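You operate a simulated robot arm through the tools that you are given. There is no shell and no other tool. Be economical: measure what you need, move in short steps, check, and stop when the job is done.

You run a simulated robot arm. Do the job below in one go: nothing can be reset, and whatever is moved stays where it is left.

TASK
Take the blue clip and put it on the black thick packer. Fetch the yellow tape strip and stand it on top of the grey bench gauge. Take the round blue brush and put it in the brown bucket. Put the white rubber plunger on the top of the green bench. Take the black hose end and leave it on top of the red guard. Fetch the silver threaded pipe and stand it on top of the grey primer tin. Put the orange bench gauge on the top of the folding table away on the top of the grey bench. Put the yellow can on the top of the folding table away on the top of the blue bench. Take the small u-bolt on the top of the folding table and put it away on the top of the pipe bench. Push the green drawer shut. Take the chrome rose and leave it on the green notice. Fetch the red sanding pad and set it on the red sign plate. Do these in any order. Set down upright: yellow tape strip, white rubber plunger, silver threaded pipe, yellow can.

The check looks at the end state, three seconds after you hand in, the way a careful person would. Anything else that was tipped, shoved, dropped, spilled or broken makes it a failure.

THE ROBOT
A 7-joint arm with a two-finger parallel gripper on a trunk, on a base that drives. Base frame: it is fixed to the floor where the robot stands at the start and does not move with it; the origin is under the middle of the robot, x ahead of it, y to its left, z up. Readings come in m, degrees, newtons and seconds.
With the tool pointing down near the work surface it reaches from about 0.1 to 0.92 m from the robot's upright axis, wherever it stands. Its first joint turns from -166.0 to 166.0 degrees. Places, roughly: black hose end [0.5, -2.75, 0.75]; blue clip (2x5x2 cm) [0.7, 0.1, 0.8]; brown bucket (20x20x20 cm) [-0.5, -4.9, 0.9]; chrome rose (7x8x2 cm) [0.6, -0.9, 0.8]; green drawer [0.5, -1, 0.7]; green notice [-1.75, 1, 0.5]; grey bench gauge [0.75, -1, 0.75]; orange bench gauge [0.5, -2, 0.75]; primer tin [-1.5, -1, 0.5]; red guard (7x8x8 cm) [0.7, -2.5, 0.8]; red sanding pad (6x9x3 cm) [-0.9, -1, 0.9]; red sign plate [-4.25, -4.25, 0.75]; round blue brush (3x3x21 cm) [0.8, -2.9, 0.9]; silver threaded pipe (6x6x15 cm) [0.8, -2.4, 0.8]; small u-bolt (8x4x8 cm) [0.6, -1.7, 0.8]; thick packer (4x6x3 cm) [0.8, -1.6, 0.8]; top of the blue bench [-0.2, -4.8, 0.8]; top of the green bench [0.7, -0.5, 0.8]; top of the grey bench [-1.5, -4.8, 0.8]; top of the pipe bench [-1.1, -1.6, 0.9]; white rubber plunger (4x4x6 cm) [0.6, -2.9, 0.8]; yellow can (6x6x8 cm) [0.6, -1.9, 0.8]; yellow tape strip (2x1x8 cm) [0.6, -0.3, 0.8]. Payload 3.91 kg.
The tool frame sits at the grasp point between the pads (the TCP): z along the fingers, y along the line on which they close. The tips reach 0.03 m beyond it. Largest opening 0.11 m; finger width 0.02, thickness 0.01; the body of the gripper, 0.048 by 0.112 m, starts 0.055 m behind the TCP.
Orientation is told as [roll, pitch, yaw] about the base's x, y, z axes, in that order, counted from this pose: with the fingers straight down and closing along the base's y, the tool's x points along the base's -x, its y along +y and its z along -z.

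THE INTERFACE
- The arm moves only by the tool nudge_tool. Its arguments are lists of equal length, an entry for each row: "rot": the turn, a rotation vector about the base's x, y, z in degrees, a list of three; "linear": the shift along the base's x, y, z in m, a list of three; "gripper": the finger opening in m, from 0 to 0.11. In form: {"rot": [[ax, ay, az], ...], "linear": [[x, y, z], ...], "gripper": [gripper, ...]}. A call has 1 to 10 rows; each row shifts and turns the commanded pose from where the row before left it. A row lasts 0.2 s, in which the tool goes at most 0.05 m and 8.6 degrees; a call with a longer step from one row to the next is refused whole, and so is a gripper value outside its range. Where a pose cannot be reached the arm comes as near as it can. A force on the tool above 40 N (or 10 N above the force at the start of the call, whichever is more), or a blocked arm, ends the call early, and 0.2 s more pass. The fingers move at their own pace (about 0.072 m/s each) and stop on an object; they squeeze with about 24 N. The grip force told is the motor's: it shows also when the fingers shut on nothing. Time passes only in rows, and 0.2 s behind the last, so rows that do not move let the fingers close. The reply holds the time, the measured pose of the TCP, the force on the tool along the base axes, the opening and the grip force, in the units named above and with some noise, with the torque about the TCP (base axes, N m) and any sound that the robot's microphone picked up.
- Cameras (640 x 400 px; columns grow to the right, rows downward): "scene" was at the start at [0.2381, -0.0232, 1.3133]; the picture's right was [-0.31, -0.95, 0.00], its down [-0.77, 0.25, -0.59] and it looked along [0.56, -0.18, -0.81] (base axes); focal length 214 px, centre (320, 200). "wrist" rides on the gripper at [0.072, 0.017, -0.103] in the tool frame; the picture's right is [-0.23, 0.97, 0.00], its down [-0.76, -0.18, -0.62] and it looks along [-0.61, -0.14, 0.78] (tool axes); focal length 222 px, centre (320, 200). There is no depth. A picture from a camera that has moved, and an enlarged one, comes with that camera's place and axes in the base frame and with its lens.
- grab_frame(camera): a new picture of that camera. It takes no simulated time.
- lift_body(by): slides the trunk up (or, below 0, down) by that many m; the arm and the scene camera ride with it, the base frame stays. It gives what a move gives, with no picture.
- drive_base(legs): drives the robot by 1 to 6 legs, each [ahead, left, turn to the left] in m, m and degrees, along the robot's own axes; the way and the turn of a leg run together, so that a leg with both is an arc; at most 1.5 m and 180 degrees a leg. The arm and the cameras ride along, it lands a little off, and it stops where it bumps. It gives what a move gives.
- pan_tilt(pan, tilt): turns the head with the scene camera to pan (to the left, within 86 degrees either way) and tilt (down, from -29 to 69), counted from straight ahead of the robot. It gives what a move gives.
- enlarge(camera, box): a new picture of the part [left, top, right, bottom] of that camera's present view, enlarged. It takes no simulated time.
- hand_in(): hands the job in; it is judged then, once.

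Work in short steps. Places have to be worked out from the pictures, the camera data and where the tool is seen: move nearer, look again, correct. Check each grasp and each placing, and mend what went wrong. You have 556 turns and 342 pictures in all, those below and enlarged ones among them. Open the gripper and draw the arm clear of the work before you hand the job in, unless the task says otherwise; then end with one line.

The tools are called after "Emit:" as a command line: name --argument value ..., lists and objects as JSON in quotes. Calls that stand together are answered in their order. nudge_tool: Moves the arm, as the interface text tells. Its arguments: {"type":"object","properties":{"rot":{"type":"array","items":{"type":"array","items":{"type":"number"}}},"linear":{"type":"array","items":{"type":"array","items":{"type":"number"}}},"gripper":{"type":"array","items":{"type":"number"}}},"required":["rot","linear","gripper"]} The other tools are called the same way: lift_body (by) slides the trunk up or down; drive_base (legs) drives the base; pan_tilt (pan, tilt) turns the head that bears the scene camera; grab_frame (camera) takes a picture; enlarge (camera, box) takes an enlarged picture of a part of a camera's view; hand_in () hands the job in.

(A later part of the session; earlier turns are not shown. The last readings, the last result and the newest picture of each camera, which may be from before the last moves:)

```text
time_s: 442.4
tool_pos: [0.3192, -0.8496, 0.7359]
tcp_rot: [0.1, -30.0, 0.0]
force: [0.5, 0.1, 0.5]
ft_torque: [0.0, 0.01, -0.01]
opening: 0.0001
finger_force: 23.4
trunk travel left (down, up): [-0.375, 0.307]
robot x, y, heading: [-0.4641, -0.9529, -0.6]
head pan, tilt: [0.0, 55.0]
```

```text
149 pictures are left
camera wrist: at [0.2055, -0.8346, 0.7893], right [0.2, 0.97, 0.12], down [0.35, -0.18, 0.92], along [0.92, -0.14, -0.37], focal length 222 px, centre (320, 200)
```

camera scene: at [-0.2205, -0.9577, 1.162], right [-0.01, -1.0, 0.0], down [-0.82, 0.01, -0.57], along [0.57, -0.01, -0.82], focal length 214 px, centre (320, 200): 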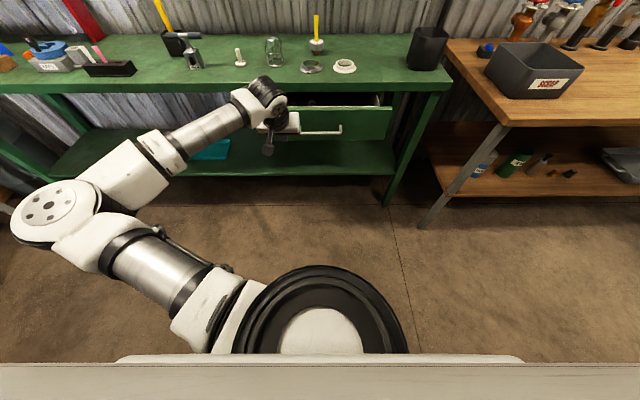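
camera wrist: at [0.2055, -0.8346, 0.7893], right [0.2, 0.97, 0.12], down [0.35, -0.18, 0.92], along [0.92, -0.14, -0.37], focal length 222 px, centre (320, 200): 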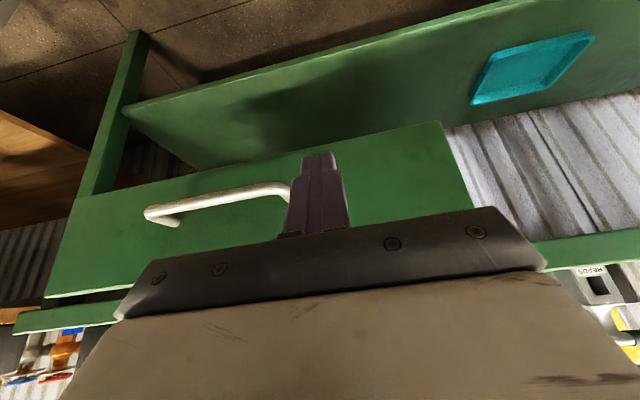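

I shift 3 cm away from the handle end and push forward steadily.

Emit:
nudge_tool --rot '[[0, 0, 0], [0, 0, 0], [0, 0, 0], [0, 0, 0], [0, 0, 0], [0, 0, 0]]' --linear '[[0, 0.03, 0], [0.04, 0, 0], [0.02, 0, 0], [0.015, 0, 0], [0.015, 0, 0], [0.015, 0, 0]]' --gripper '[0, 0, 0, 0, 0, 0]'

Emit:
enlarge --camera "scene" --box '[220, 60, 420, 185]'

```text
time_s: 443.8
tool_pos: [0.4262, -0.8206, 0.7366]
tcp_rot: [0.2, -29.9, -0.1]
force: [-0.8, -0.4, 0.3]
ft_torque: [0.03, 0.06, 0.0]
opening: 0.0
finger_force: 24.1
trunk travel left (down, up): [-0.375, 0.307]
robot x, y, heading: [-0.4607, -0.9557, -0.7]
head pan, tilt: [0.0, 55.0]
```

```text
3.20 times, centred on (320, 122) of scene
camera zoom: at [-0.2205, -0.9578, 1.162], right [-0.01, -1.0, 0.0], down [-0.82, 0.01, -0.57], along [0.57, -0.01, -0.82], focal length 686 px, centre (320, 448)
```

zoom: 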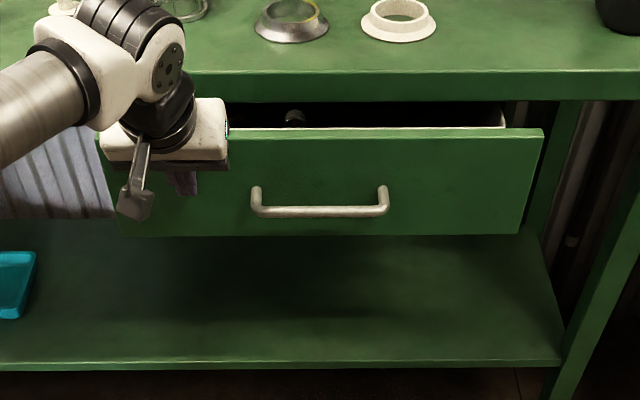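

The drawer is moving with little force. I continue.

Emit:
nudge_tool --rot '[[0, 0, 0], [0, 0, 0], [0, 0, 0], [0, 0, 0]]' --linear '[[0.012, 0, 0], [0.012, 0, 0], [0.012, 0, 0], [0.012, 0, 0]]' --gripper '[0, 0, 0, 0]'

Emit:
enlarge --camera "scene" --box '[220, 60, 420, 185]'

```text
time_s: 444.8
tool_pos: [0.4736, -0.8204, 0.7371]
tcp_rot: [0.1, -30.0, -0.1]
force: [-0.3, -0.1, 0.3]
ft_torque: [0.02, 0.01, 0.01]
opening: 0.0
finger_force: 23.7
trunk travel left (down, up): [-0.375, 0.307]
robot x, y, heading: [-0.4608, -0.9561, -0.7]
head pan, tilt: [0.0, 55.0]
```

```text
3.20 times, centred on (320, 122) of scene
camera zoom: at [-0.2206, -0.9578, 1.162], right [-0.01, -1.0, 0.0], down [-0.82, 0.01, -0.57], along [0.57, -0.01, -0.82], focal length 686 px, centre (320, 448)
```

zoom: 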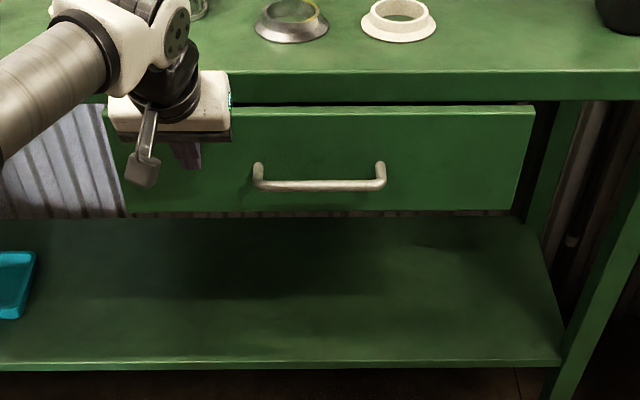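

Almost shut. I push on in small steps until it stops.

Emit:
nudge_tool --rot '[[0, 0, 0], [0, 0, 0], [0, 0, 0], [0, 0, 0]]' --linear '[[0.007, 0, 0], [0.006, 0, 0], [0.005, 0, 0], [0.004, 0, 0]]' --gripper '[0, 0, 0, 0]'

Emit:
enlarge --camera "scene" --box '[220, 60, 420, 185]'

```text
time_s: 445.6
tool_pos: [0.4848, -0.8202, 0.7356]
tcp_rot: [0.1, -29.4, 0.1]
force: [-12.5, -0.8, 4.0]
ft_torque: [-0.01, 0.18, -0.01]
opening: 0.0001
finger_force: 24.2
trunk travel left (down, up): [-0.375, 0.307]
robot x, y, heading: [-0.4634, -0.9537, -0.6]
head pan, tilt: [0.0, 55.0]
stopped in row 3: the force on the tool passed its limit at 50 N (the readings are from after the stop); the commanded pose is now the measured one
```

```text
3.20 times, centred on (320, 122) of scene
camera zoom: at [-0.2224, -0.9578, 1.1624], right [-0.01, -1.0, 0.0], down [-0.82, 0.01, -0.57], along [0.57, -0.01, -0.82], focal length 686 px, centre (320, 448)
```

zoom: 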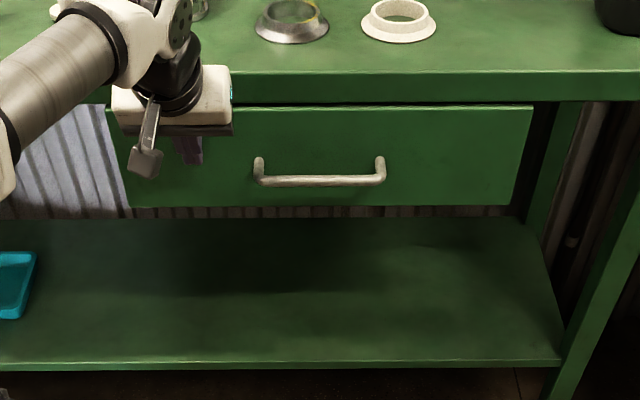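

The drawer is shut against its stop. I back off, level the tool and raise the trunk.

Emit:
nudge_tool --rot '[[0, 0, 0], [0, 0, 0], [0, 0, 0], [0, 0, 0], [0, 7.5, 0], [0, 7.5, 0], [0, 7.5, 0], [0, 7.2, 0]]' --linear '[[-0.03, 0, 0], [-0.04, 0, 0], [-0.04, 0, 0], [-0.04, 0, 0.02], [-0.02, 0, 0.04], [0, 0, 0.04], [0, 0, 0.04], [0, 0, 0.04]]' --gripper '[0, 0, 0, 0, 0, 0.02, 0.04, 0.06]'

Emit:
lift_body --by 0.15

Emit:
grab_frame --camera "scene"

```text
time_s: 447.4
tool_pos: [0.3159, -0.8214, 0.9146]
tcp_rot: [0.0, 0.5, -0.2]
force: [-0.2, 0.4, 0.3]
ft_torque: [-0.01, 0.01, -0.02]
opening: 0.0602
finger_force: 0.1
trunk travel left (down, up): [-0.375, 0.307]
robot x, y, heading: [-0.4622, -0.9533, -0.5]
head pan, tilt: [0.0, 55.0]
```

```text
time_s: 449.2
tool_pos: [0.3161, -0.8201, 1.064]
tcp_rot: [0.0, 0.4, 0.1]
force: [-0.1, 0.2, -0.3]
ft_torque: [-0.02, 0.0, 0.0]
opening: 0.0603
finger_force: 0.0
trunk travel left (down, up): [-0.525, 0.157]
robot x, y, heading: [-0.4644, -0.9539, -0.7]
head pan, tilt: [0.0, 55.0]
```

```text
145 pictures are left
camera scene: at [-0.221, -0.9577, 1.3119], right [-0.01, -1.0, 0.0], down [-0.82, 0.01, -0.57], along [0.57, -0.01, -0.82], focal length 214 px, centre (320, 200)
```

scene: 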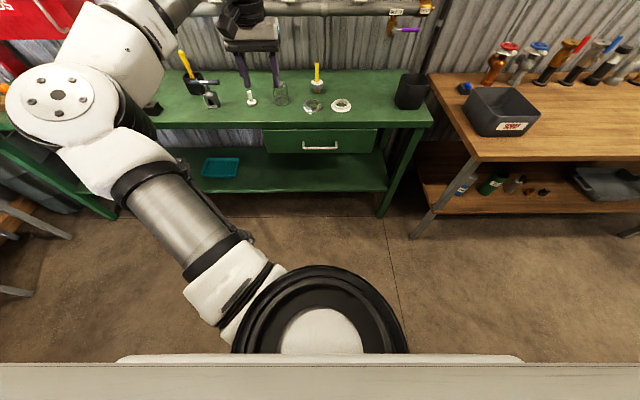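

Drawer is shut. Next the chrome rose: I drive ahead and look at it closely.

Emit:
drive_base --legs '[[0.3, 0, 0]]'

Emit:
nudge_tool --rot '[[0, -0.4, 0], [0, 0, 0], [0, 0, 0]]' --linear '[[-0.02, -0.04, -0.02], [-0.02, -0.04, -0.02], [0, -0.03, -0.03]]' --gripper '[0.09, 0.09, 0.1]'

Emit:
grab_frame --camera "wrist"

Emit:
enlarge --camera "scene" --box '[260, 120, 380, 195]'

```text
time_s: 451.2
tool_pos: [0.6192, -0.8248, 1.0631]
tcp_rot: [0.1, 0.4, 0.0]
force: [0.9, 0.1, 0.2]
ft_torque: [0.01, 0.05, -0.03]
opening: 0.06
finger_force: 0.0
trunk travel left (down, up): [-0.525, 0.157]
robot x, y, heading: [-0.1651, -0.9553, -0.6]
head pan, tilt: [0.0, 55.0]
```

```text
time_s: 452.0
tool_pos: [0.5782, -0.9349, 0.9944]
tcp_rot: [0.2, -0.1, 0.0]
force: [-0.5, 0.1, 0.4]
ft_torque: [0.01, -0.02, 0.0]
opening: 0.0999
finger_force: 0.0
trunk travel left (down, up): [-0.525, 0.157]
robot x, y, heading: [-0.1588, -0.9611, -0.7]
head pan, tilt: [0.0, 55.0]
```

```text
144 pictures are left
camera wrist: at [0.5049, -0.919, 1.0974], right [0.23, 0.97, 0.0], down [0.76, -0.18, 0.62], along [0.61, -0.14, -0.78], focal length 222 px, centre (320, 200)
```

wrist: 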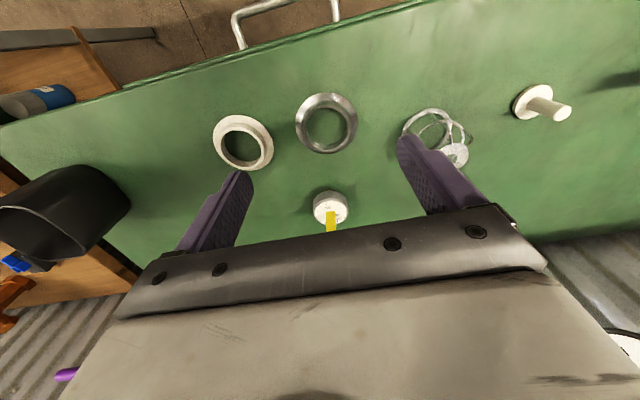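

```text
5.33 times, centred on (320, 158) of scene
camera zoom: at [0.0802, -0.9609, 1.312], right [-0.01, -1.0, 0.0], down [-0.82, 0.01, -0.57], along [0.57, -0.01, -0.82], focal length 1144 px, centre (320, 427)
```

zoom: 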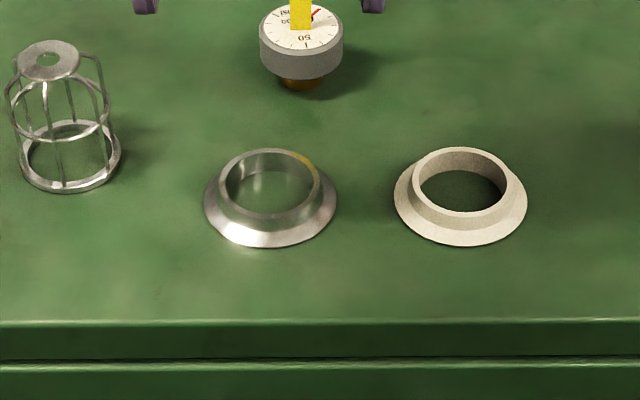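

The rose (collar ≈6.4 cm across) is centred at (0.607, -0.937). I come down with 8.5 cm opening.

Emit:
nudge_tool --rot '[[0, 0, 0], [0, 0, 0], [0, 0, 0], [0, 0, 0]]' --linear '[[0.029, -0.001, -0.02], [0, 0, -0.045], [0, 0, -0.045], [0, 0, -0.02]]' --gripper '[0.085, 0.085, 0.085, 0.085]'

Emit:
grab_frame --camera "wrist"

Emit:
enlarge --camera "scene" --box '[260, 120, 380, 195]'

```text
time_s: 453.0
tool_pos: [0.6065, -0.9346, 0.8651]
tcp_rot: [0.0, 0.0, 0.0]
force: [-0.6, 0.1, 0.7]
ft_torque: [-0.01, -0.02, -0.02]
opening: 0.085
finger_force: 0.0
trunk travel left (down, up): [-0.525, 0.157]
robot x, y, heading: [-0.1621, -0.9564, -0.7]
head pan, tilt: [0.0, 55.0]
```

```text
142 pictures are left
camera wrist: at [0.5337, -0.919, 0.9672], right [0.23, 0.97, 0.0], down [0.76, -0.18, 0.62], along [0.61, -0.14, -0.78], focal length 222 px, centre (320, 200)
```

wrist: 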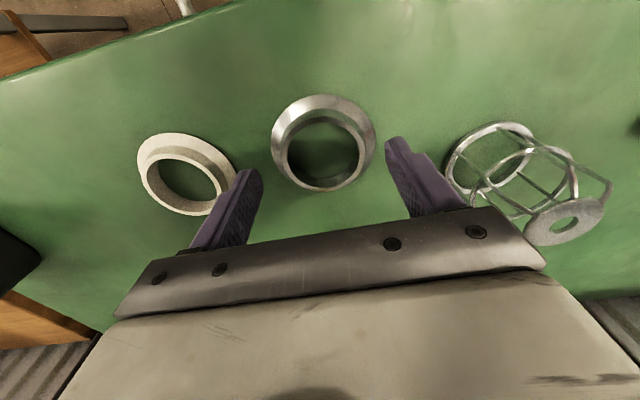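

```text
5.33 times, centred on (320, 158) of scene
camera zoom: at [0.08, -0.9608, 1.312], right [-0.01, -1.0, 0.0], down [-0.82, 0.01, -0.57], along [0.57, -0.01, -0.82], focal length 1144 px, centre (320, 427)
```

zoom: 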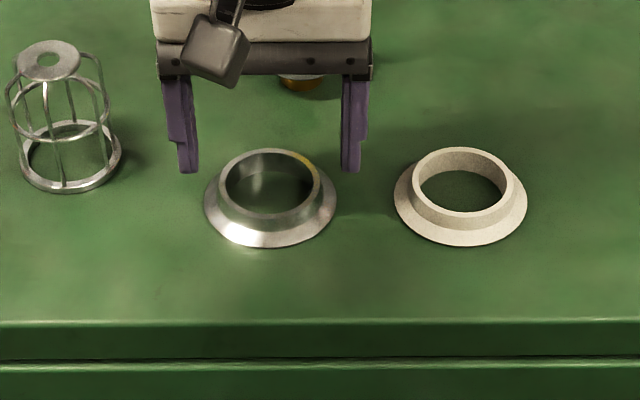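

Aligned. I lower to z 0.84 and close on the collar.

Emit:
nudge_tool --rot '[[0, 0, 0], [0, 0, 0], [0, 0, 0], [0, 0, 0], [0, 0, 0]]' --linear '[[0, -0.001, -0.015], [0, 0, -0.009], [0, 0, 0], [0, 0, 0], [0, 0, 0]]' --gripper '[0.085, 0.085, 0.065, 0.05, 0.05]'

Emit:
grab_frame --camera "wrist"

Emit:
enlarge --camera "scene" --box '[260, 120, 380, 195]'

```text
time_s: 454.2
tool_pos: [0.6057, -0.9359, 0.8413]
tcp_rot: [0.1, 0.0, 0.0]
force: [-0.5, 0.3, -0.3]
ft_torque: [0.01, 0.03, -0.01]
opening: 0.0621
finger_force: 24.0
trunk travel left (down, up): [-0.525, 0.157]
robot x, y, heading: [-0.1614, -0.9592, -0.9]
head pan, tilt: [0.0, 55.0]
```

```text
140 pictures are left
camera wrist: at [0.5337, -0.9198, 0.9438], right [0.23, 0.97, 0.0], down [0.76, -0.18, 0.62], along [0.61, -0.14, -0.78], focal length 222 px, centre (320, 200)
```

wrist: 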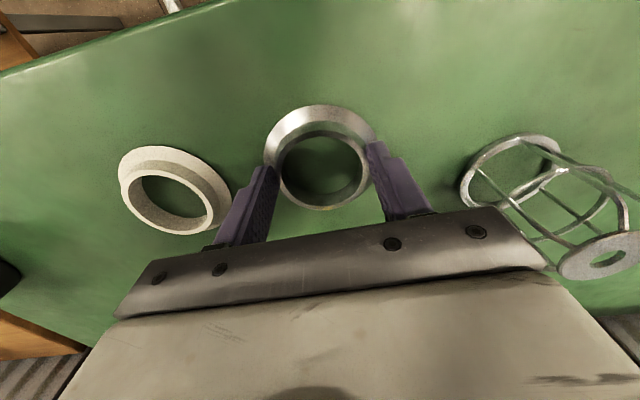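

```text
5.33 times, centred on (320, 158) of scene
camera zoom: at [0.0799, -0.9608, 1.312], right [-0.01, -1.0, 0.0], down [-0.82, 0.01, -0.57], along [0.57, -0.01, -0.82], focal length 1144 px, centre (320, 427)
```

zoom: 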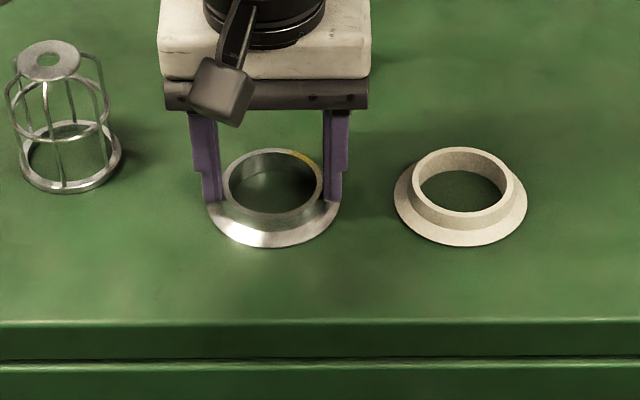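

Gripped at 62 mm. I lift a little and verify.

Emit:
nudge_tool --rot '[[0, 0, 0], [0, 0, 0], [0, 0, 0], [0, 0, 0], [0, 0, 0], [0, 0, 0], [0, 0, 0]]' --linear '[[0, 0, 0.015], [0, 0, 0.035], [0, 0, 0.045], [0, 0, 0.045], [0, 0, 0.045], [-0.045, 0, 0.02], [-0.045, 0, 0.0]]' --gripper '[0.05, 0.05, 0.05, 0.05, 0.05, 0.05, 0.05]'

Emit:
grab_frame --camera "wrist"

Emit:
grab_frame --camera "scene"

```text
time_s: 455.8
tool_pos: [0.5159, -0.9354, 1.0467]
tcp_rot: [0.1, 0.1, 0.1]
force: [0.1, 0.0, -0.4]
ft_torque: [0.02, 0.02, 0.0]
opening: 0.062
finger_force: 23.6
trunk travel left (down, up): [-0.525, 0.157]
robot x, y, heading: [-0.1629, -0.9545, -0.7]
head pan, tilt: [0.0, 55.0]
```

```text
138 pictures are left
camera wrist: at [0.4429, -0.9203, 1.1498], right [0.23, 0.97, 0.0], down [0.76, -0.18, 0.62], along [0.61, -0.14, -0.78], focal length 222 px, centre (320, 200)
```

wrist: 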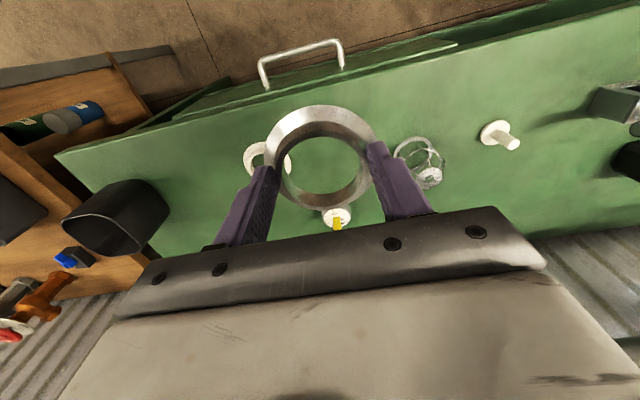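

```text
137 pictures are left
camera scene: at [0.0797, -0.9606, 1.3121], right [-0.01, -1.0, 0.0], down [-0.82, 0.01, -0.57], along [0.57, -0.01, -0.82], focal length 214 px, centre (320, 200)
```

scene: 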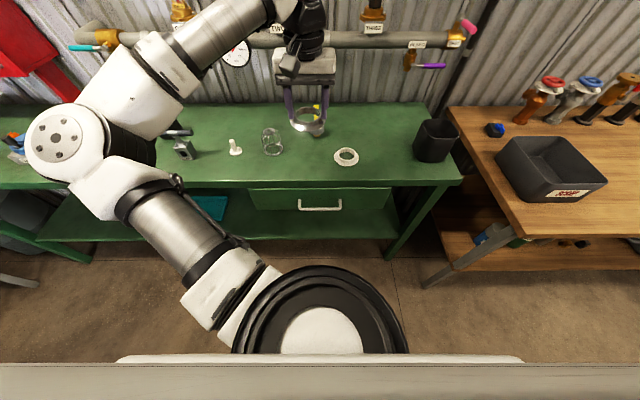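

Rose is held. I retract, back off, and turn left toward the shelves where the green notice should be.

Emit:
nudge_tool --rot '[[0, 0, 0], [0, 0, 0], [0, 0, 0], [0, 0, 0]]' --linear '[[-0.045, 0, 0], [-0.045, 0, 0], [-0.045, 0, 0], [-0.045, 0, 0]]' --gripper '[0.05, 0.05, 0.05, 0.05]'

Emit:
drive_base --legs '[[-0.2, 0, 0], [0, 0, 130], [0.5, 0, 0]]'

Emit:
pan_tilt --pan 0 --tilt 25

Emit:
grab_frame --camera "scene"

Emit:
pan_tilt --pan 55 --tilt 25

Emit:
grab_frame --camera "scene"

```text
time_s: 456.8
tool_pos: [0.3354, -0.936, 1.0469]
tcp_rot: [0.1, -0.1, 0.1]
force: [-0.3, -0.3, -0.4]
ft_torque: [-0.02, 0.0, -0.02]
opening: 0.0619
finger_force: 23.8
trunk travel left (down, up): [-0.525, 0.157]
robot x, y, heading: [-0.1623, -0.9544, -0.5]
head pan, tilt: [0.0, 55.0]
```

```text
time_s: 463.0
tool_pos: [-0.5982, -0.5194, 1.0463]
tcp_rot: [0.4, -0.1, 116.4]
force: [-1.4, 0.3, 0.6]
ft_torque: [-0.01, -0.01, 0.03]
opening: 0.0618
finger_force: 23.8
trunk travel left (down, up): [-0.525, 0.157]
robot x, y, heading: [-0.3572, -0.9529, 116.4]
head pan, tilt: [0.0, 55.0]
stopped in leg 2: the robot was blocked; the commanded pose is now the measured one
```

```text
time_s: 464.0
tool_pos: [-0.5987, -0.5193, 1.0456]
tcp_rot: [0.4, 0.2, 116.5]
force: [0.1, 0.2, -0.9]
ft_torque: [0.0, 0.0, -0.01]
opening: 0.0616
finger_force: 23.8
trunk travel left (down, up): [-0.525, 0.157]
robot x, y, heading: [-0.3597, -0.9544, 116.9]
head pan, tilt: [0.0, 25.0]
```

```text
136 pictures are left
camera scene: at [-0.4719, -0.719, 1.3559], right [0.89, 0.45, -0.01], down [0.18, -0.38, -0.91], along [-0.41, 0.81, -0.42], focal length 214 px, centre (320, 200)
```

scene: 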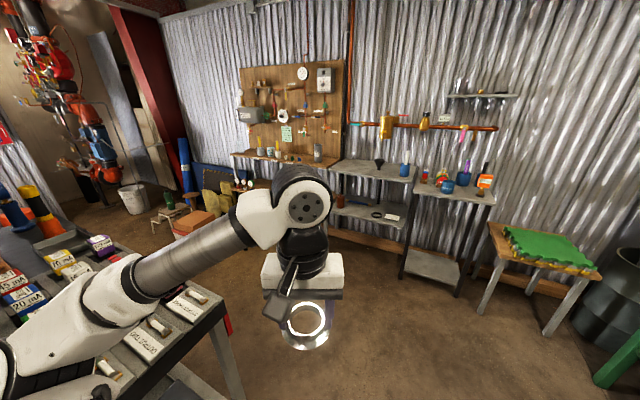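

```text
time_s: 465.2
tool_pos: [-0.5986, -0.5185, 1.0449]
tcp_rot: [0.5, 0.1, 116.6]
force: [0.0, 0.0, 0.5]
ft_torque: [-0.01, -0.03, 0.03]
opening: 0.0619
finger_force: 23.8
trunk travel left (down, up): [-0.525, 0.157]
robot x, y, heading: [-0.3609, -0.9591, 116.6]
head pan, tilt: [55.0, 25.0]
```

```text
135 pictures are left
camera scene: at [-0.5217, -0.7876, 1.3564], right [0.15, 0.99, 0.0], down [0.41, -0.06, -0.91], along [-0.9, 0.13, -0.42], focal length 214 px, centre (320, 200)
```

scene: 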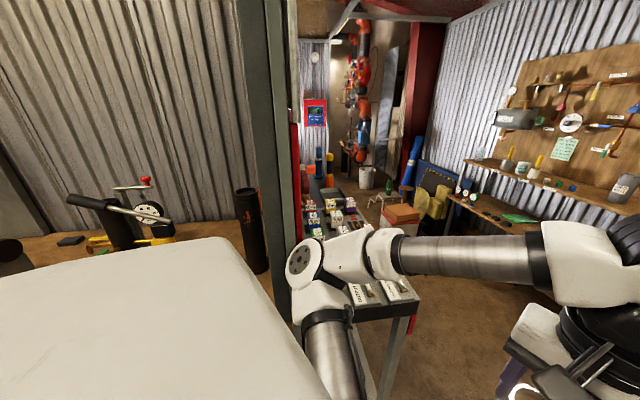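

The elbow was blocked (near the partition post). I turn back right, then check that table for disturbance.

Emit:
drive_base --legs '[[0, 0, -26]]'

Emit:
grab_frame --camera "scene"

```text
time_s: 467.0
tool_pos: [-0.3875, -0.4589, 1.0458]
tcp_rot: [0.2, 0.1, 90.6]
force: [-0.2, 0.5, -0.4]
ft_torque: [0.0, 0.0, 0.01]
opening: 0.0617
finger_force: 23.8
trunk travel left (down, up): [-0.525, 0.157]
robot x, y, heading: [-0.3579, -0.9548, 90.6]
head pan, tilt: [55.0, 25.0]
```

```text
134 pictures are left
camera scene: at [-0.4381, -0.7338, 1.356], right [0.56, 0.83, 0.0], down [0.35, -0.24, -0.91], along [-0.75, 0.51, -0.42], focal length 214 px, centre (320, 200)
```

scene: 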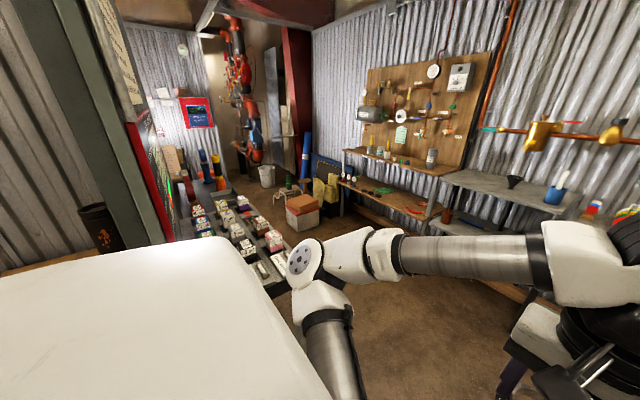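

No visible disturbance. I drive north past the table before turning west.

Emit:
drive_base --legs '[[0.6, -0.1, 0], [0.55, 0, 0]]'

Emit:
pan_tilt --pan 50 --tilt 30

Emit:
grab_frame --camera "scene"

```text
time_s: 473.2
tool_pos: [-0.2928, 0.6965, 1.0461]
tcp_rot: [0.0, 0.1, 90.2]
force: [-0.1, 0.0, 0.2]
ft_torque: [-0.01, 0.01, 0.01]
opening: 0.0622
finger_force: 24.6
trunk travel left (down, up): [-0.525, 0.157]
robot x, y, heading: [-0.2683, 0.1957, 90.3]
head pan, tilt: [55.0, 25.0]
```

```text
time_s: 473.8
tool_pos: [-0.2932, 0.6963, 1.0458]
tcp_rot: [0.1, 0.2, 90.2]
force: [-0.4, 0.0, -0.5]
ft_torque: [0.01, 0.0, -0.02]
opening: 0.0616
finger_force: 24.0
trunk travel left (down, up): [-0.525, 0.157]
robot x, y, heading: [-0.2657, 0.1985, 90.2]
head pan, tilt: [50.0, 30.0]
```

```text
133 pictures are left
camera scene: at [-0.3395, 0.4263, 1.3481], right [0.64, 0.77, 0.0], down [0.38, -0.32, -0.87], along [-0.67, 0.55, -0.5], focal length 214 px, centre (320, 200)
```

scene: 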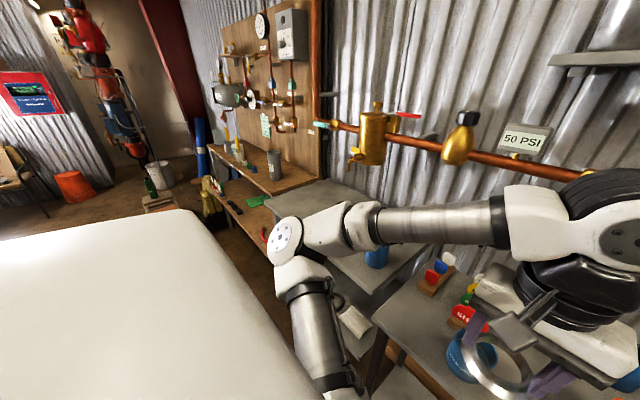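

I see the green notice on the lower wooden shelf at about (-1.79, 0.98, 0.5). I back off, retract the arm, and strafe left along the shelves.

Emit:
drive_base --legs '[[-0.22, 0, 0]]'

Emit:
nudge_tool --rot '[[0, 0, 0], [0, 0, 0]]' --linear '[[0, -0.045, 0.02], [0, -0.045, 0.02]]' --gripper '[0.05, 0.05]'

Emit:
drive_base --legs '[[0, 0.7, 0], [0, 0.7, 0]]'

Emit:
pan_tilt --pan 0 --tilt 40

Emit:
grab_frame --camera "scene"

```text
time_s: 475.5
tool_pos: [-0.2917, 0.4777, 1.0455]
tcp_rot: [0.2, 0.1, 90.0]
force: [0.7, 0.8, 0.3]
ft_torque: [-0.01, 0.0, -0.04]
opening: 0.0618
finger_force: 23.8
trunk travel left (down, up): [-0.525, 0.157]
robot x, y, heading: [-0.2675, -0.0195, 90.2]
head pan, tilt: [50.0, 30.0]
```

```text
time_s: 476.1
tool_pos: [-0.2917, 0.386, 1.0843]
tcp_rot: [0.2, 0.1, 90.2]
force: [0.3, -0.7, -0.5]
ft_torque: [0.0, 0.01, -0.03]
opening: 0.0619
finger_force: 24.3
trunk travel left (down, up): [-0.525, 0.157]
robot x, y, heading: [-0.268, -0.0177, 90.1]
head pan, tilt: [50.0, 30.0]
```

```text
time_s: 487.5
tool_pos: [-1.6896, 0.3867, 1.0857]
tcp_rot: [0.2, 0.1, 89.9]
force: [-0.2, -0.3, 0.7]
ft_torque: [-0.02, -0.02, -0.02]
opening: 0.0621
finger_force: 24.2
trunk travel left (down, up): [-0.525, 0.157]
robot x, y, heading: [-1.6666, -0.0186, 89.9]
head pan, tilt: [50.0, 30.0]
```

```text
time_s: 488.6
tool_pos: [-1.6896, 0.3864, 1.0861]
tcp_rot: [0.1, 0.1, 89.9]
force: [0.4, -0.6, -0.2]
ft_torque: [0.0, -0.01, 0.03]
opening: 0.0616
finger_force: 23.9
trunk travel left (down, up): [-0.525, 0.157]
robot x, y, heading: [-1.6658, -0.0238, 90.0]
head pan, tilt: [0.0, 40.0]
```

```text
132 pictures are left
camera scene: at [-1.6681, 0.2332, 1.3327], right [1.0, 0.0, 0.0], down [0.0, -0.64, -0.77], along [0.0, 0.77, -0.64], focal length 214 px, centre (320, 200)
```

scene: 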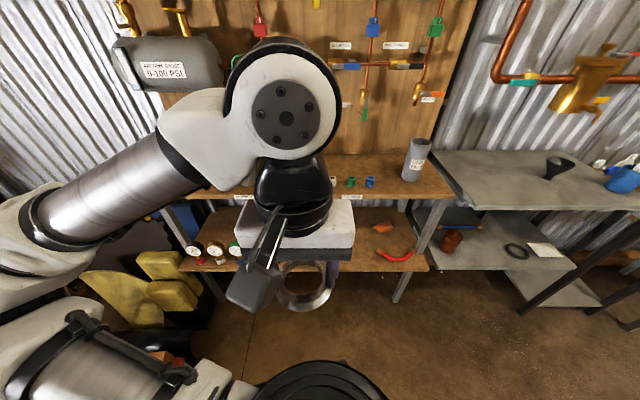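

I take the wrist view, and shift the arm right to see the lower shelf.

Emit:
nudge_tool --rot '[[0, 0, 0], [0, 0, 0], [0, 0, 0], [0, 0, 0], [0, 0, 0]]' --linear '[[0.045, 0, 0], [0.045, 0, 0], [0.045, 0, 0], [0.045, 0, 0], [0.045, 0, 0]]' --gripper '[0.05, 0.05, 0.05, 0.05, 0.05]'

Emit:
pan_tilt --pan 8 --tilt 45

Emit:
grab_frame --camera "scene"

Emit:
grab_frame --camera "wrist"

```text
time_s: 489.9
tool_pos: [-1.4641, 0.3858, 1.0855]
tcp_rot: [0.1, 0.1, 89.9]
force: [0.4, 0.5, -0.3]
ft_torque: [0.0, -0.02, -0.04]
opening: 0.0618
finger_force: 23.5
trunk travel left (down, up): [-0.525, 0.157]
robot x, y, heading: [-1.666, -0.0227, 90.2]
head pan, tilt: [0.0, 40.0]
```

```text
time_s: 490.5
tool_pos: [-1.4664, 0.3861, 1.0852]
tcp_rot: [0.2, 0.1, 89.9]
force: [0.2, -0.3, 0.0]
ft_torque: [-0.01, 0.03, -0.01]
opening: 0.0619
finger_force: 23.8
trunk travel left (down, up): [-0.525, 0.157]
robot x, y, heading: [-1.6653, -0.0236, 90.1]
head pan, tilt: [8.0, 45.0]
```

```text
131 pictures are left
camera scene: at [-1.6792, 0.2288, 1.3255], right [0.99, 0.14, 0.0], down [0.1, -0.7, -0.71], along [-0.1, 0.7, -0.71], focal length 214 px, centre (320, 200)
```

scene: 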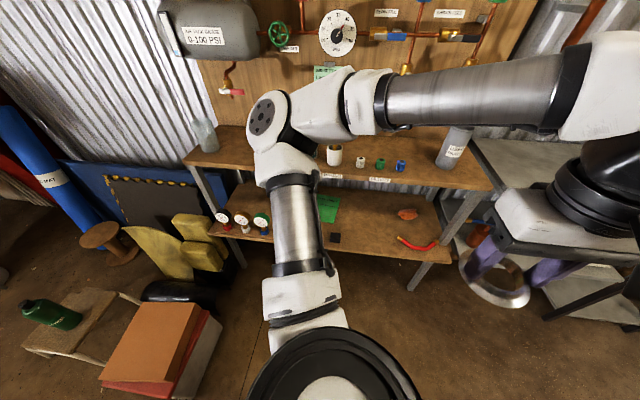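

```text
130 pictures are left
camera wrist: at [-1.4824, 0.3127, 1.1891], right [-0.97, 0.23, 0.0], down [0.18, 0.76, 0.62], along [0.14, 0.61, -0.78], focal length 222 px, centre (320, 200)
```

wrist: 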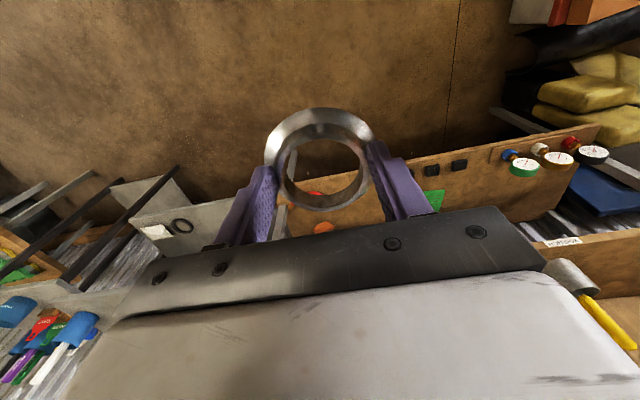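

The notice is partly hidden by the arm. I strafe 0.2 m left and lower the trunk for a second, better-triangulated view.

Emit:
drive_base --legs '[[0, 0.2, 0]]'

Emit:
pan_tilt --pan -10 --tilt 45

Emit:
grab_frame --camera "scene"

Emit:
lift_body --by -0.3

Emit:
grab_frame --camera "scene"

```text
time_s: 492.7
tool_pos: [-1.6663, 0.3846, 1.0856]
tcp_rot: [0.1, 0.1, 89.9]
force: [-0.5, 0.4, -0.4]
ft_torque: [0.01, 0.02, 0.0]
opening: 0.0618
finger_force: 24.1
trunk travel left (down, up): [-0.525, 0.157]
robot x, y, heading: [-1.8707, -0.0182, 90.0]
head pan, tilt: [8.0, 45.0]
```

```text
time_s: 493.5
tool_pos: [-1.6657, 0.386, 1.086]
tcp_rot: [0.2, 0.1, 89.9]
force: [0.0, 1.0, -0.6]
ft_torque: [-0.02, 0.0, -0.02]
opening: 0.0621
finger_force: 24.1
trunk travel left (down, up): [-0.525, 0.157]
robot x, y, heading: [-1.8643, -0.0204, 90.2]
head pan, tilt: [-10.0, 45.0]
```

```text
129 pictures are left
camera scene: at [-1.8545, 0.2284, 1.3254], right [0.98, -0.17, 0.0], down [-0.12, -0.7, -0.71], along [0.12, 0.7, -0.71], focal length 214 px, centre (320, 200)
```

scene: 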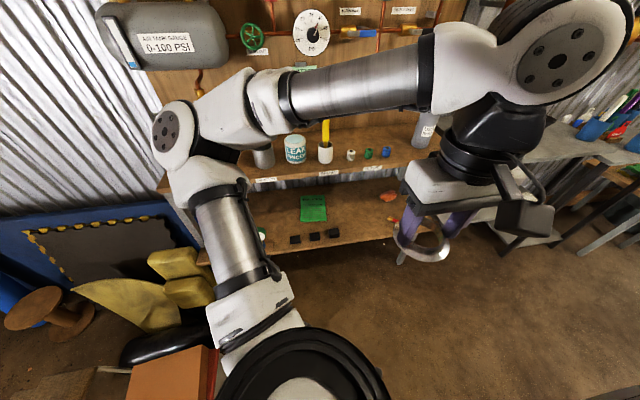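

```text
time_s: 496.5
tool_pos: [-1.6663, 0.3871, 0.7856]
tcp_rot: [0.1, 0.1, 89.9]
force: [0.9, 0.1, 0.2]
ft_torque: [0.06, 0.0, 0.02]
opening: 0.0621
finger_force: 24.0
trunk travel left (down, up): [-0.225, 0.457]
robot x, y, heading: [-1.8653, -0.0191, 90.2]
head pan, tilt: [-10.0, 45.0]
```

```text
128 pictures are left
camera scene: at [-1.8545, 0.2284, 1.0255], right [0.98, -0.17, 0.0], down [-0.12, -0.7, -0.71], along [0.12, 0.7, -0.71], focal length 214 px, centre (320, 200)
```

scene: 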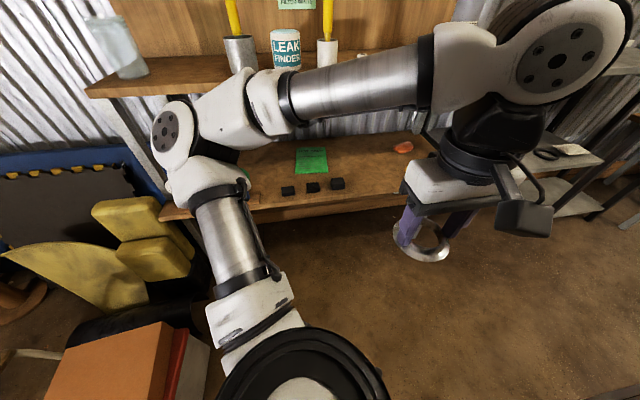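

The notice lies at about (-1.762, 0.985, 0.504), y-range 0.89–1.09, under the upper shelf (edge y≈0.82, z≈0.85). I'll tilt the tool ~35° to reach under. First reposition the base.

Emit:
drive_base --legs '[[0.12, -0.1, 0]]'

Emit:
nudge_tool --rot '[[0, 0, 0], [0, 0, 0], [7, 0, 0], [7, 0, 0], [7, 0, 0], [7, 0, 0], [7, 0, 0]]' --linear '[[-0.045, 0, 0], [-0.045, 0, 0], [-0.045, 0, 0], [-0.045, 0, 0], [-0.02, 0, 0], [0, 0, 0], [0, 0, 0]]' --gripper '[0.05, 0.05, 0.05, 0.05, 0.05, 0.05, 0.05]'

Emit:
grab_frame --camera "scene"

Emit:
grab_frame --camera "wrist"

```text
time_s: 498.0
tool_pos: [-1.566, 0.5061, 0.7856]
tcp_rot: [0.0, 0.1, 90.0]
force: [1.1, 0.2, -0.5]
ft_torque: [-0.01, 0.0, 0.01]
opening: 0.0621
finger_force: 24.2
trunk travel left (down, up): [-0.225, 0.457]
robot x, y, heading: [-1.763, 0.0982, 90.1]
head pan, tilt: [-10.0, 45.0]
```

```text
time_s: 499.6
tool_pos: [-1.7649, 0.5115, 0.8105]
tcp_rot: [0.3, -34.9, 89.8]
force: [-0.7, -0.1, -0.5]
ft_torque: [-0.03, -0.05, -0.04]
opening: 0.0618
finger_force: 24.5
out of reach, approached as far as the arm can: row 6, 7
trunk travel left (down, up): [-0.225, 0.457]
robot x, y, heading: [-1.7682, 0.0999, 89.8]
head pan, tilt: [-10.0, 45.0]
```

```text
127 pictures are left
camera scene: at [-1.7547, 0.3478, 1.0254], right [0.98, -0.17, 0.0], down [-0.12, -0.7, -0.71], along [0.12, 0.7, -0.71], focal length 214 px, centre (320, 200)
```

scene: 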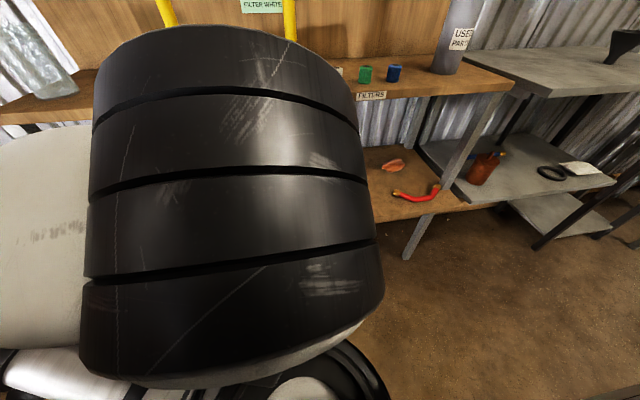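

```text
126 pictures are left
camera wrist: at [-1.7823, 0.3925, 0.8531], right [-0.97, 0.19, 0.13], down [0.18, 0.27, 0.95], along [0.14, 0.95, -0.29], focal length 222 px, centre (320, 200)
```

wrist: 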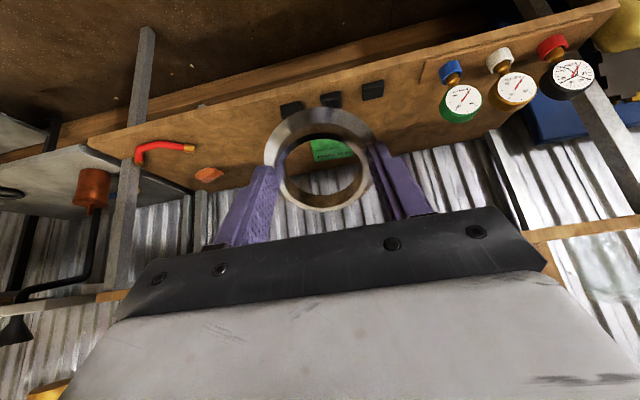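

Tilt achieved; the notice is visible through the ring. I move forward and down toward the gap between shelves.

Emit:
nudge_tool --rot '[[0, 0, 0], [0, 0, 0], [0, 0, 0], [0, 0, 0], [0, 0, 0]]' --linear '[[0, 0.03, -0.032], [0, 0.03, -0.032], [0, 0.03, -0.032], [0, 0.03, -0.032], [0, 0.03, -0.032]]' --gripper '[0.05, 0.05, 0.05, 0.05, 0.05]'

Emit:
grab_frame --camera "scene"

Emit:
grab_frame --camera "wrist"

```text
time_s: 500.8
tool_pos: [-1.7639, 0.6845, 0.6946]
tcp_rot: [0.2, -34.9, 89.8]
force: [0.7, 0.5, -0.1]
ft_torque: [-0.02, 0.04, 0.01]
opening: 0.0618
finger_force: 24.7
out of reach, approached as far as the arm can: row 1, 2, 3
trunk travel left (down, up): [-0.225, 0.457]
robot x, y, heading: [-1.7687, 0.099, 90.0]
head pan, tilt: [-10.0, 45.0]
```

```text
125 pictures are left
camera scene: at [-1.7547, 0.348, 1.0253], right [0.98, -0.17, 0.0], down [-0.12, -0.7, -0.71], along [0.12, 0.7, -0.71], focal length 214 px, centre (320, 200)
```

scene: 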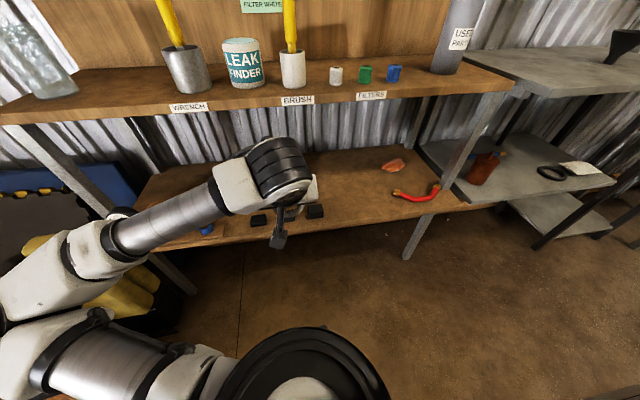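

```text
124 pictures are left
camera wrist: at [-1.7821, 0.5657, 0.737], right [-0.97, 0.19, 0.13], down [0.18, 0.27, 0.95], along [0.14, 0.95, -0.29], focal length 222 px, centre (320, 200)
```

wrist: 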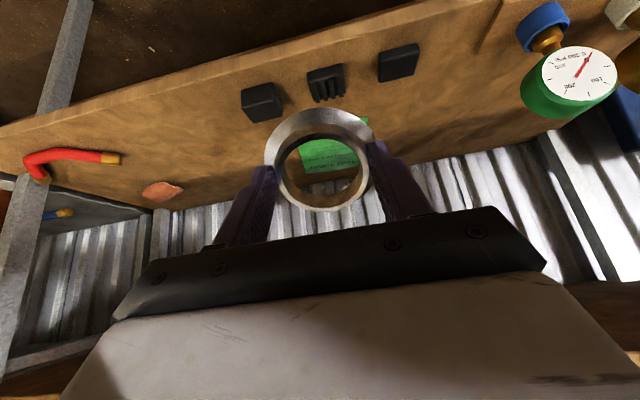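

Clear so far. I continue forward and down: to y≈0.80, z≈0.63.

Emit:
nudge_tool --rot '[[0, 0, 0], [0, 0, 0], [0, 0, 0]]' --linear '[[0, 0.03, -0.035], [0, 0.04, -0.02], [0, 0.045, -0.01]]' --gripper '[0.05, 0.05, 0.05]'

Emit:
grab_frame --camera "scene"

Emit:
grab_frame --camera "wrist"

```text
time_s: 501.6
tool_pos: [-1.7661, 0.8, 0.629]
tcp_rot: [0.3, -34.9, 90.0]
force: [0.2, 0.0, 0.1]
ft_torque: [-0.04, -0.02, 0.0]
opening: 0.0617
finger_force: 23.8
trunk travel left (down, up): [-0.225, 0.457]
robot x, y, heading: [-1.7663, 0.1, 90.2]
head pan, tilt: [-10.0, 45.0]
```

```text
123 pictures are left
camera scene: at [-1.7548, 0.3477, 1.0254], right [0.98, -0.17, 0.0], down [-0.12, -0.7, -0.71], along [0.12, 0.7, -0.71], focal length 214 px, centre (320, 200)
```

scene: 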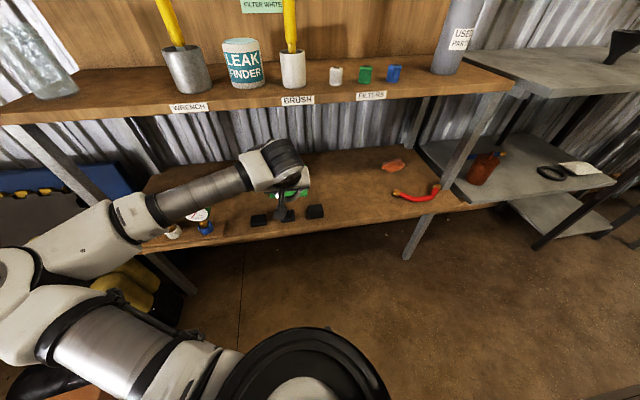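

```text
122 pictures are left
camera wrist: at [-1.7826, 0.6807, 0.6719], right [-0.97, 0.19, 0.13], down [0.18, 0.27, 0.95], along [0.14, 0.95, -0.29], focal length 222 px, centre (320, 200)
```

wrist: 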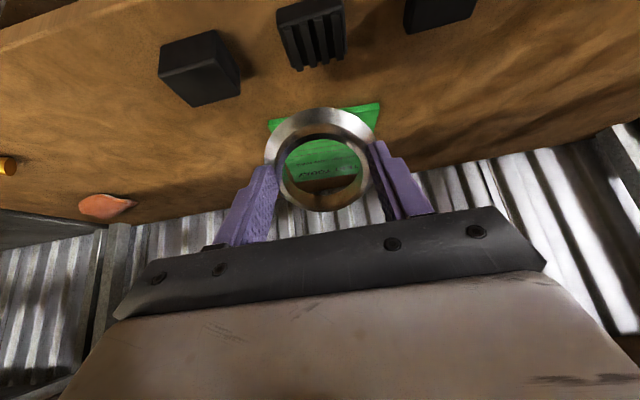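

The forearm gets close to the shelf's left leg and gauges. I back out and strafe the base 0.25 m to the right so the arm comes in from farther right.

Emit:
nudge_tool --rot '[[0, 0, 0], [0, 0, 0], [0, 0, 0], [0, 0, 0], [0, 0, 0]]' --linear '[[0, -0.045, 0.01], [0, -0.04, 0.02], [0, -0.035, 0.03], [0, -0.03, 0.03], [0, -0.03, 0.02]]' --gripper '[0.05, 0.05, 0.05, 0.05, 0.05]'

Emit:
drive_base --legs '[[0, -0.27, 0]]'

Emit:
nudge_tool --rot '[[0, 0, 0], [0, 0, 0], [0, 0, 0], [0, 0, 0], [0, 0, 0], [0, 0, 0]]' --linear '[[-0.045, 0, 0], [-0.045, 0, 0], [-0.045, 0.0, 0], [-0.045, 0.0, 0], [-0.045, 0.0, 0], [-0.045, 0.0, 0]]' --gripper '[0.05, 0.05, 0.05, 0.05, 0.05, 0.05]'

Emit:
grab_frame --camera "scene"

```text
time_s: 502.8
tool_pos: [-1.7653, 0.6315, 0.7509]
tcp_rot: [0.2, -34.7, 89.8]
force: [-1.0, -0.6, -0.2]
ft_torque: [0.0, 0.0, 0.03]
opening: 0.0624
finger_force: 24.6
out of reach, approached as far as the arm can: row 3, 4, 5
trunk travel left (down, up): [-0.225, 0.457]
robot x, y, heading: [-1.7667, 0.0956, 89.9]
head pan, tilt: [-10.0, 45.0]
```

```text
time_s: 505.5
tool_pos: [-1.4951, 0.6314, 0.7513]
tcp_rot: [0.2, -34.7, 89.8]
force: [0.6, 0.0, 0.0]
ft_torque: [-0.02, 0.01, 0.03]
opening: 0.062
finger_force: 23.9
trunk travel left (down, up): [-0.225, 0.457]
robot x, y, heading: [-1.4997, 0.1021, 89.8]
head pan, tilt: [-10.0, 45.0]
```

```text
time_s: 506.9
tool_pos: [-1.766, 0.6317, 0.7505]
tcp_rot: [0.2, -34.7, 89.7]
force: [0.2, -0.4, -0.5]
ft_torque: [0.0, -0.01, 0.02]
opening: 0.0622
finger_force: 24.0
trunk travel left (down, up): [-0.225, 0.457]
robot x, y, heading: [-1.5005, 0.102, 90.0]
head pan, tilt: [-10.0, 45.0]
```

```text
121 pictures are left
camera scene: at [-1.4846, 0.3474, 1.0254], right [0.98, -0.18, 0.0], down [-0.12, -0.7, -0.71], along [0.12, 0.7, -0.71], focal length 214 px, centre (320, 200)
```

scene: 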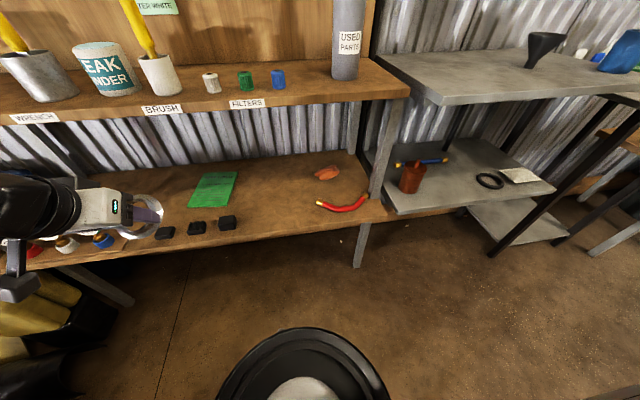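

The notice is now clearly seen at (-1.766, 0.992). I turn the head toward it and advance again.

Emit:
pan_tilt --pan 25 --tilt 45

Emit:
nudge_tool --rot '[[0, 0, 0], [0, 0, 0], [0, 0, 0], [0, 0, 0], [0, 0, 0]]' --linear '[[0, 0.03, -0.03], [0, 0.03, -0.03], [0, 0.03, -0.03], [0, 0.04, -0.02], [0, 0.04, -0.01]]' --gripper '[0.05, 0.05, 0.05, 0.05, 0.05]'

Emit:
grab_frame --camera "scene"

Emit:
grab_frame --camera "wrist"

```text
time_s: 507.9
tool_pos: [-1.7666, 0.6315, 0.7506]
tcp_rot: [0.2, -34.6, 89.8]
force: [-0.3, -0.7, 0.1]
ft_torque: [-0.04, 0.02, 0.03]
opening: 0.062
finger_force: 23.8
trunk travel left (down, up): [-0.225, 0.457]
robot x, y, heading: [-1.4966, 0.0947, 89.8]
head pan, tilt: [25.0, 45.0]
```

```text
time_s: 509.1
tool_pos: [-1.7641, 0.804, 0.6303]
tcp_rot: [0.2, -34.7, 89.8]
force: [-0.4, 1.0, -0.5]
ft_torque: [-0.02, -0.01, -0.02]
opening: 0.0621
finger_force: 23.9
trunk travel left (down, up): [-0.225, 0.457]
robot x, y, heading: [-1.4982, 0.0996, 89.8]
head pan, tilt: [25.0, 45.0]
```

```text
120 pictures are left
camera scene: at [-1.5333, 0.341, 1.0254], right [0.91, 0.42, 0.0], down [0.3, -0.64, -0.71], along [-0.3, 0.64, -0.71], focal length 214 px, centre (320, 200)
```

scene: 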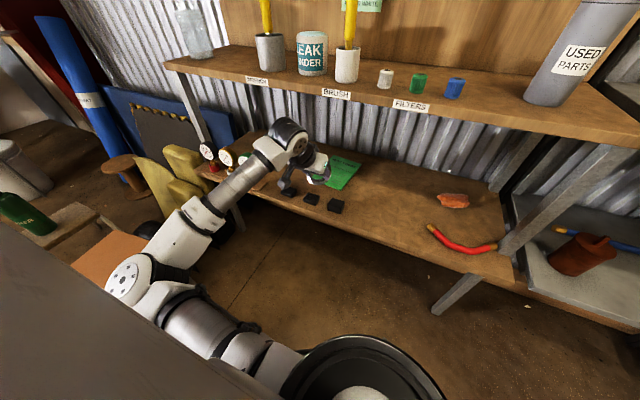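

```text
119 pictures are left
camera wrist: at [-1.7812, 0.6837, 0.6742], right [-0.97, 0.19, 0.13], down [0.18, 0.27, 0.95], along [0.14, 0.94, -0.3], focal length 222 px, centre (320, 200)
```

wrist: 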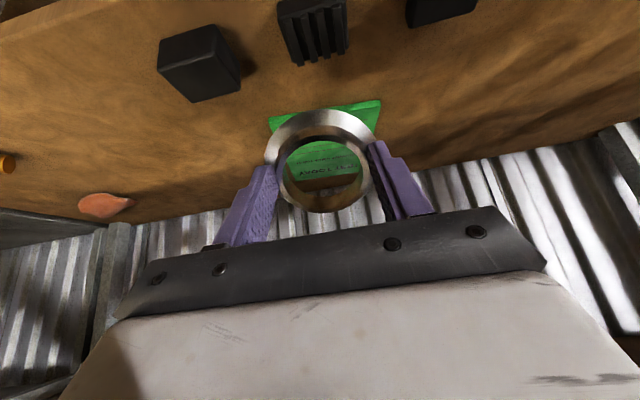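

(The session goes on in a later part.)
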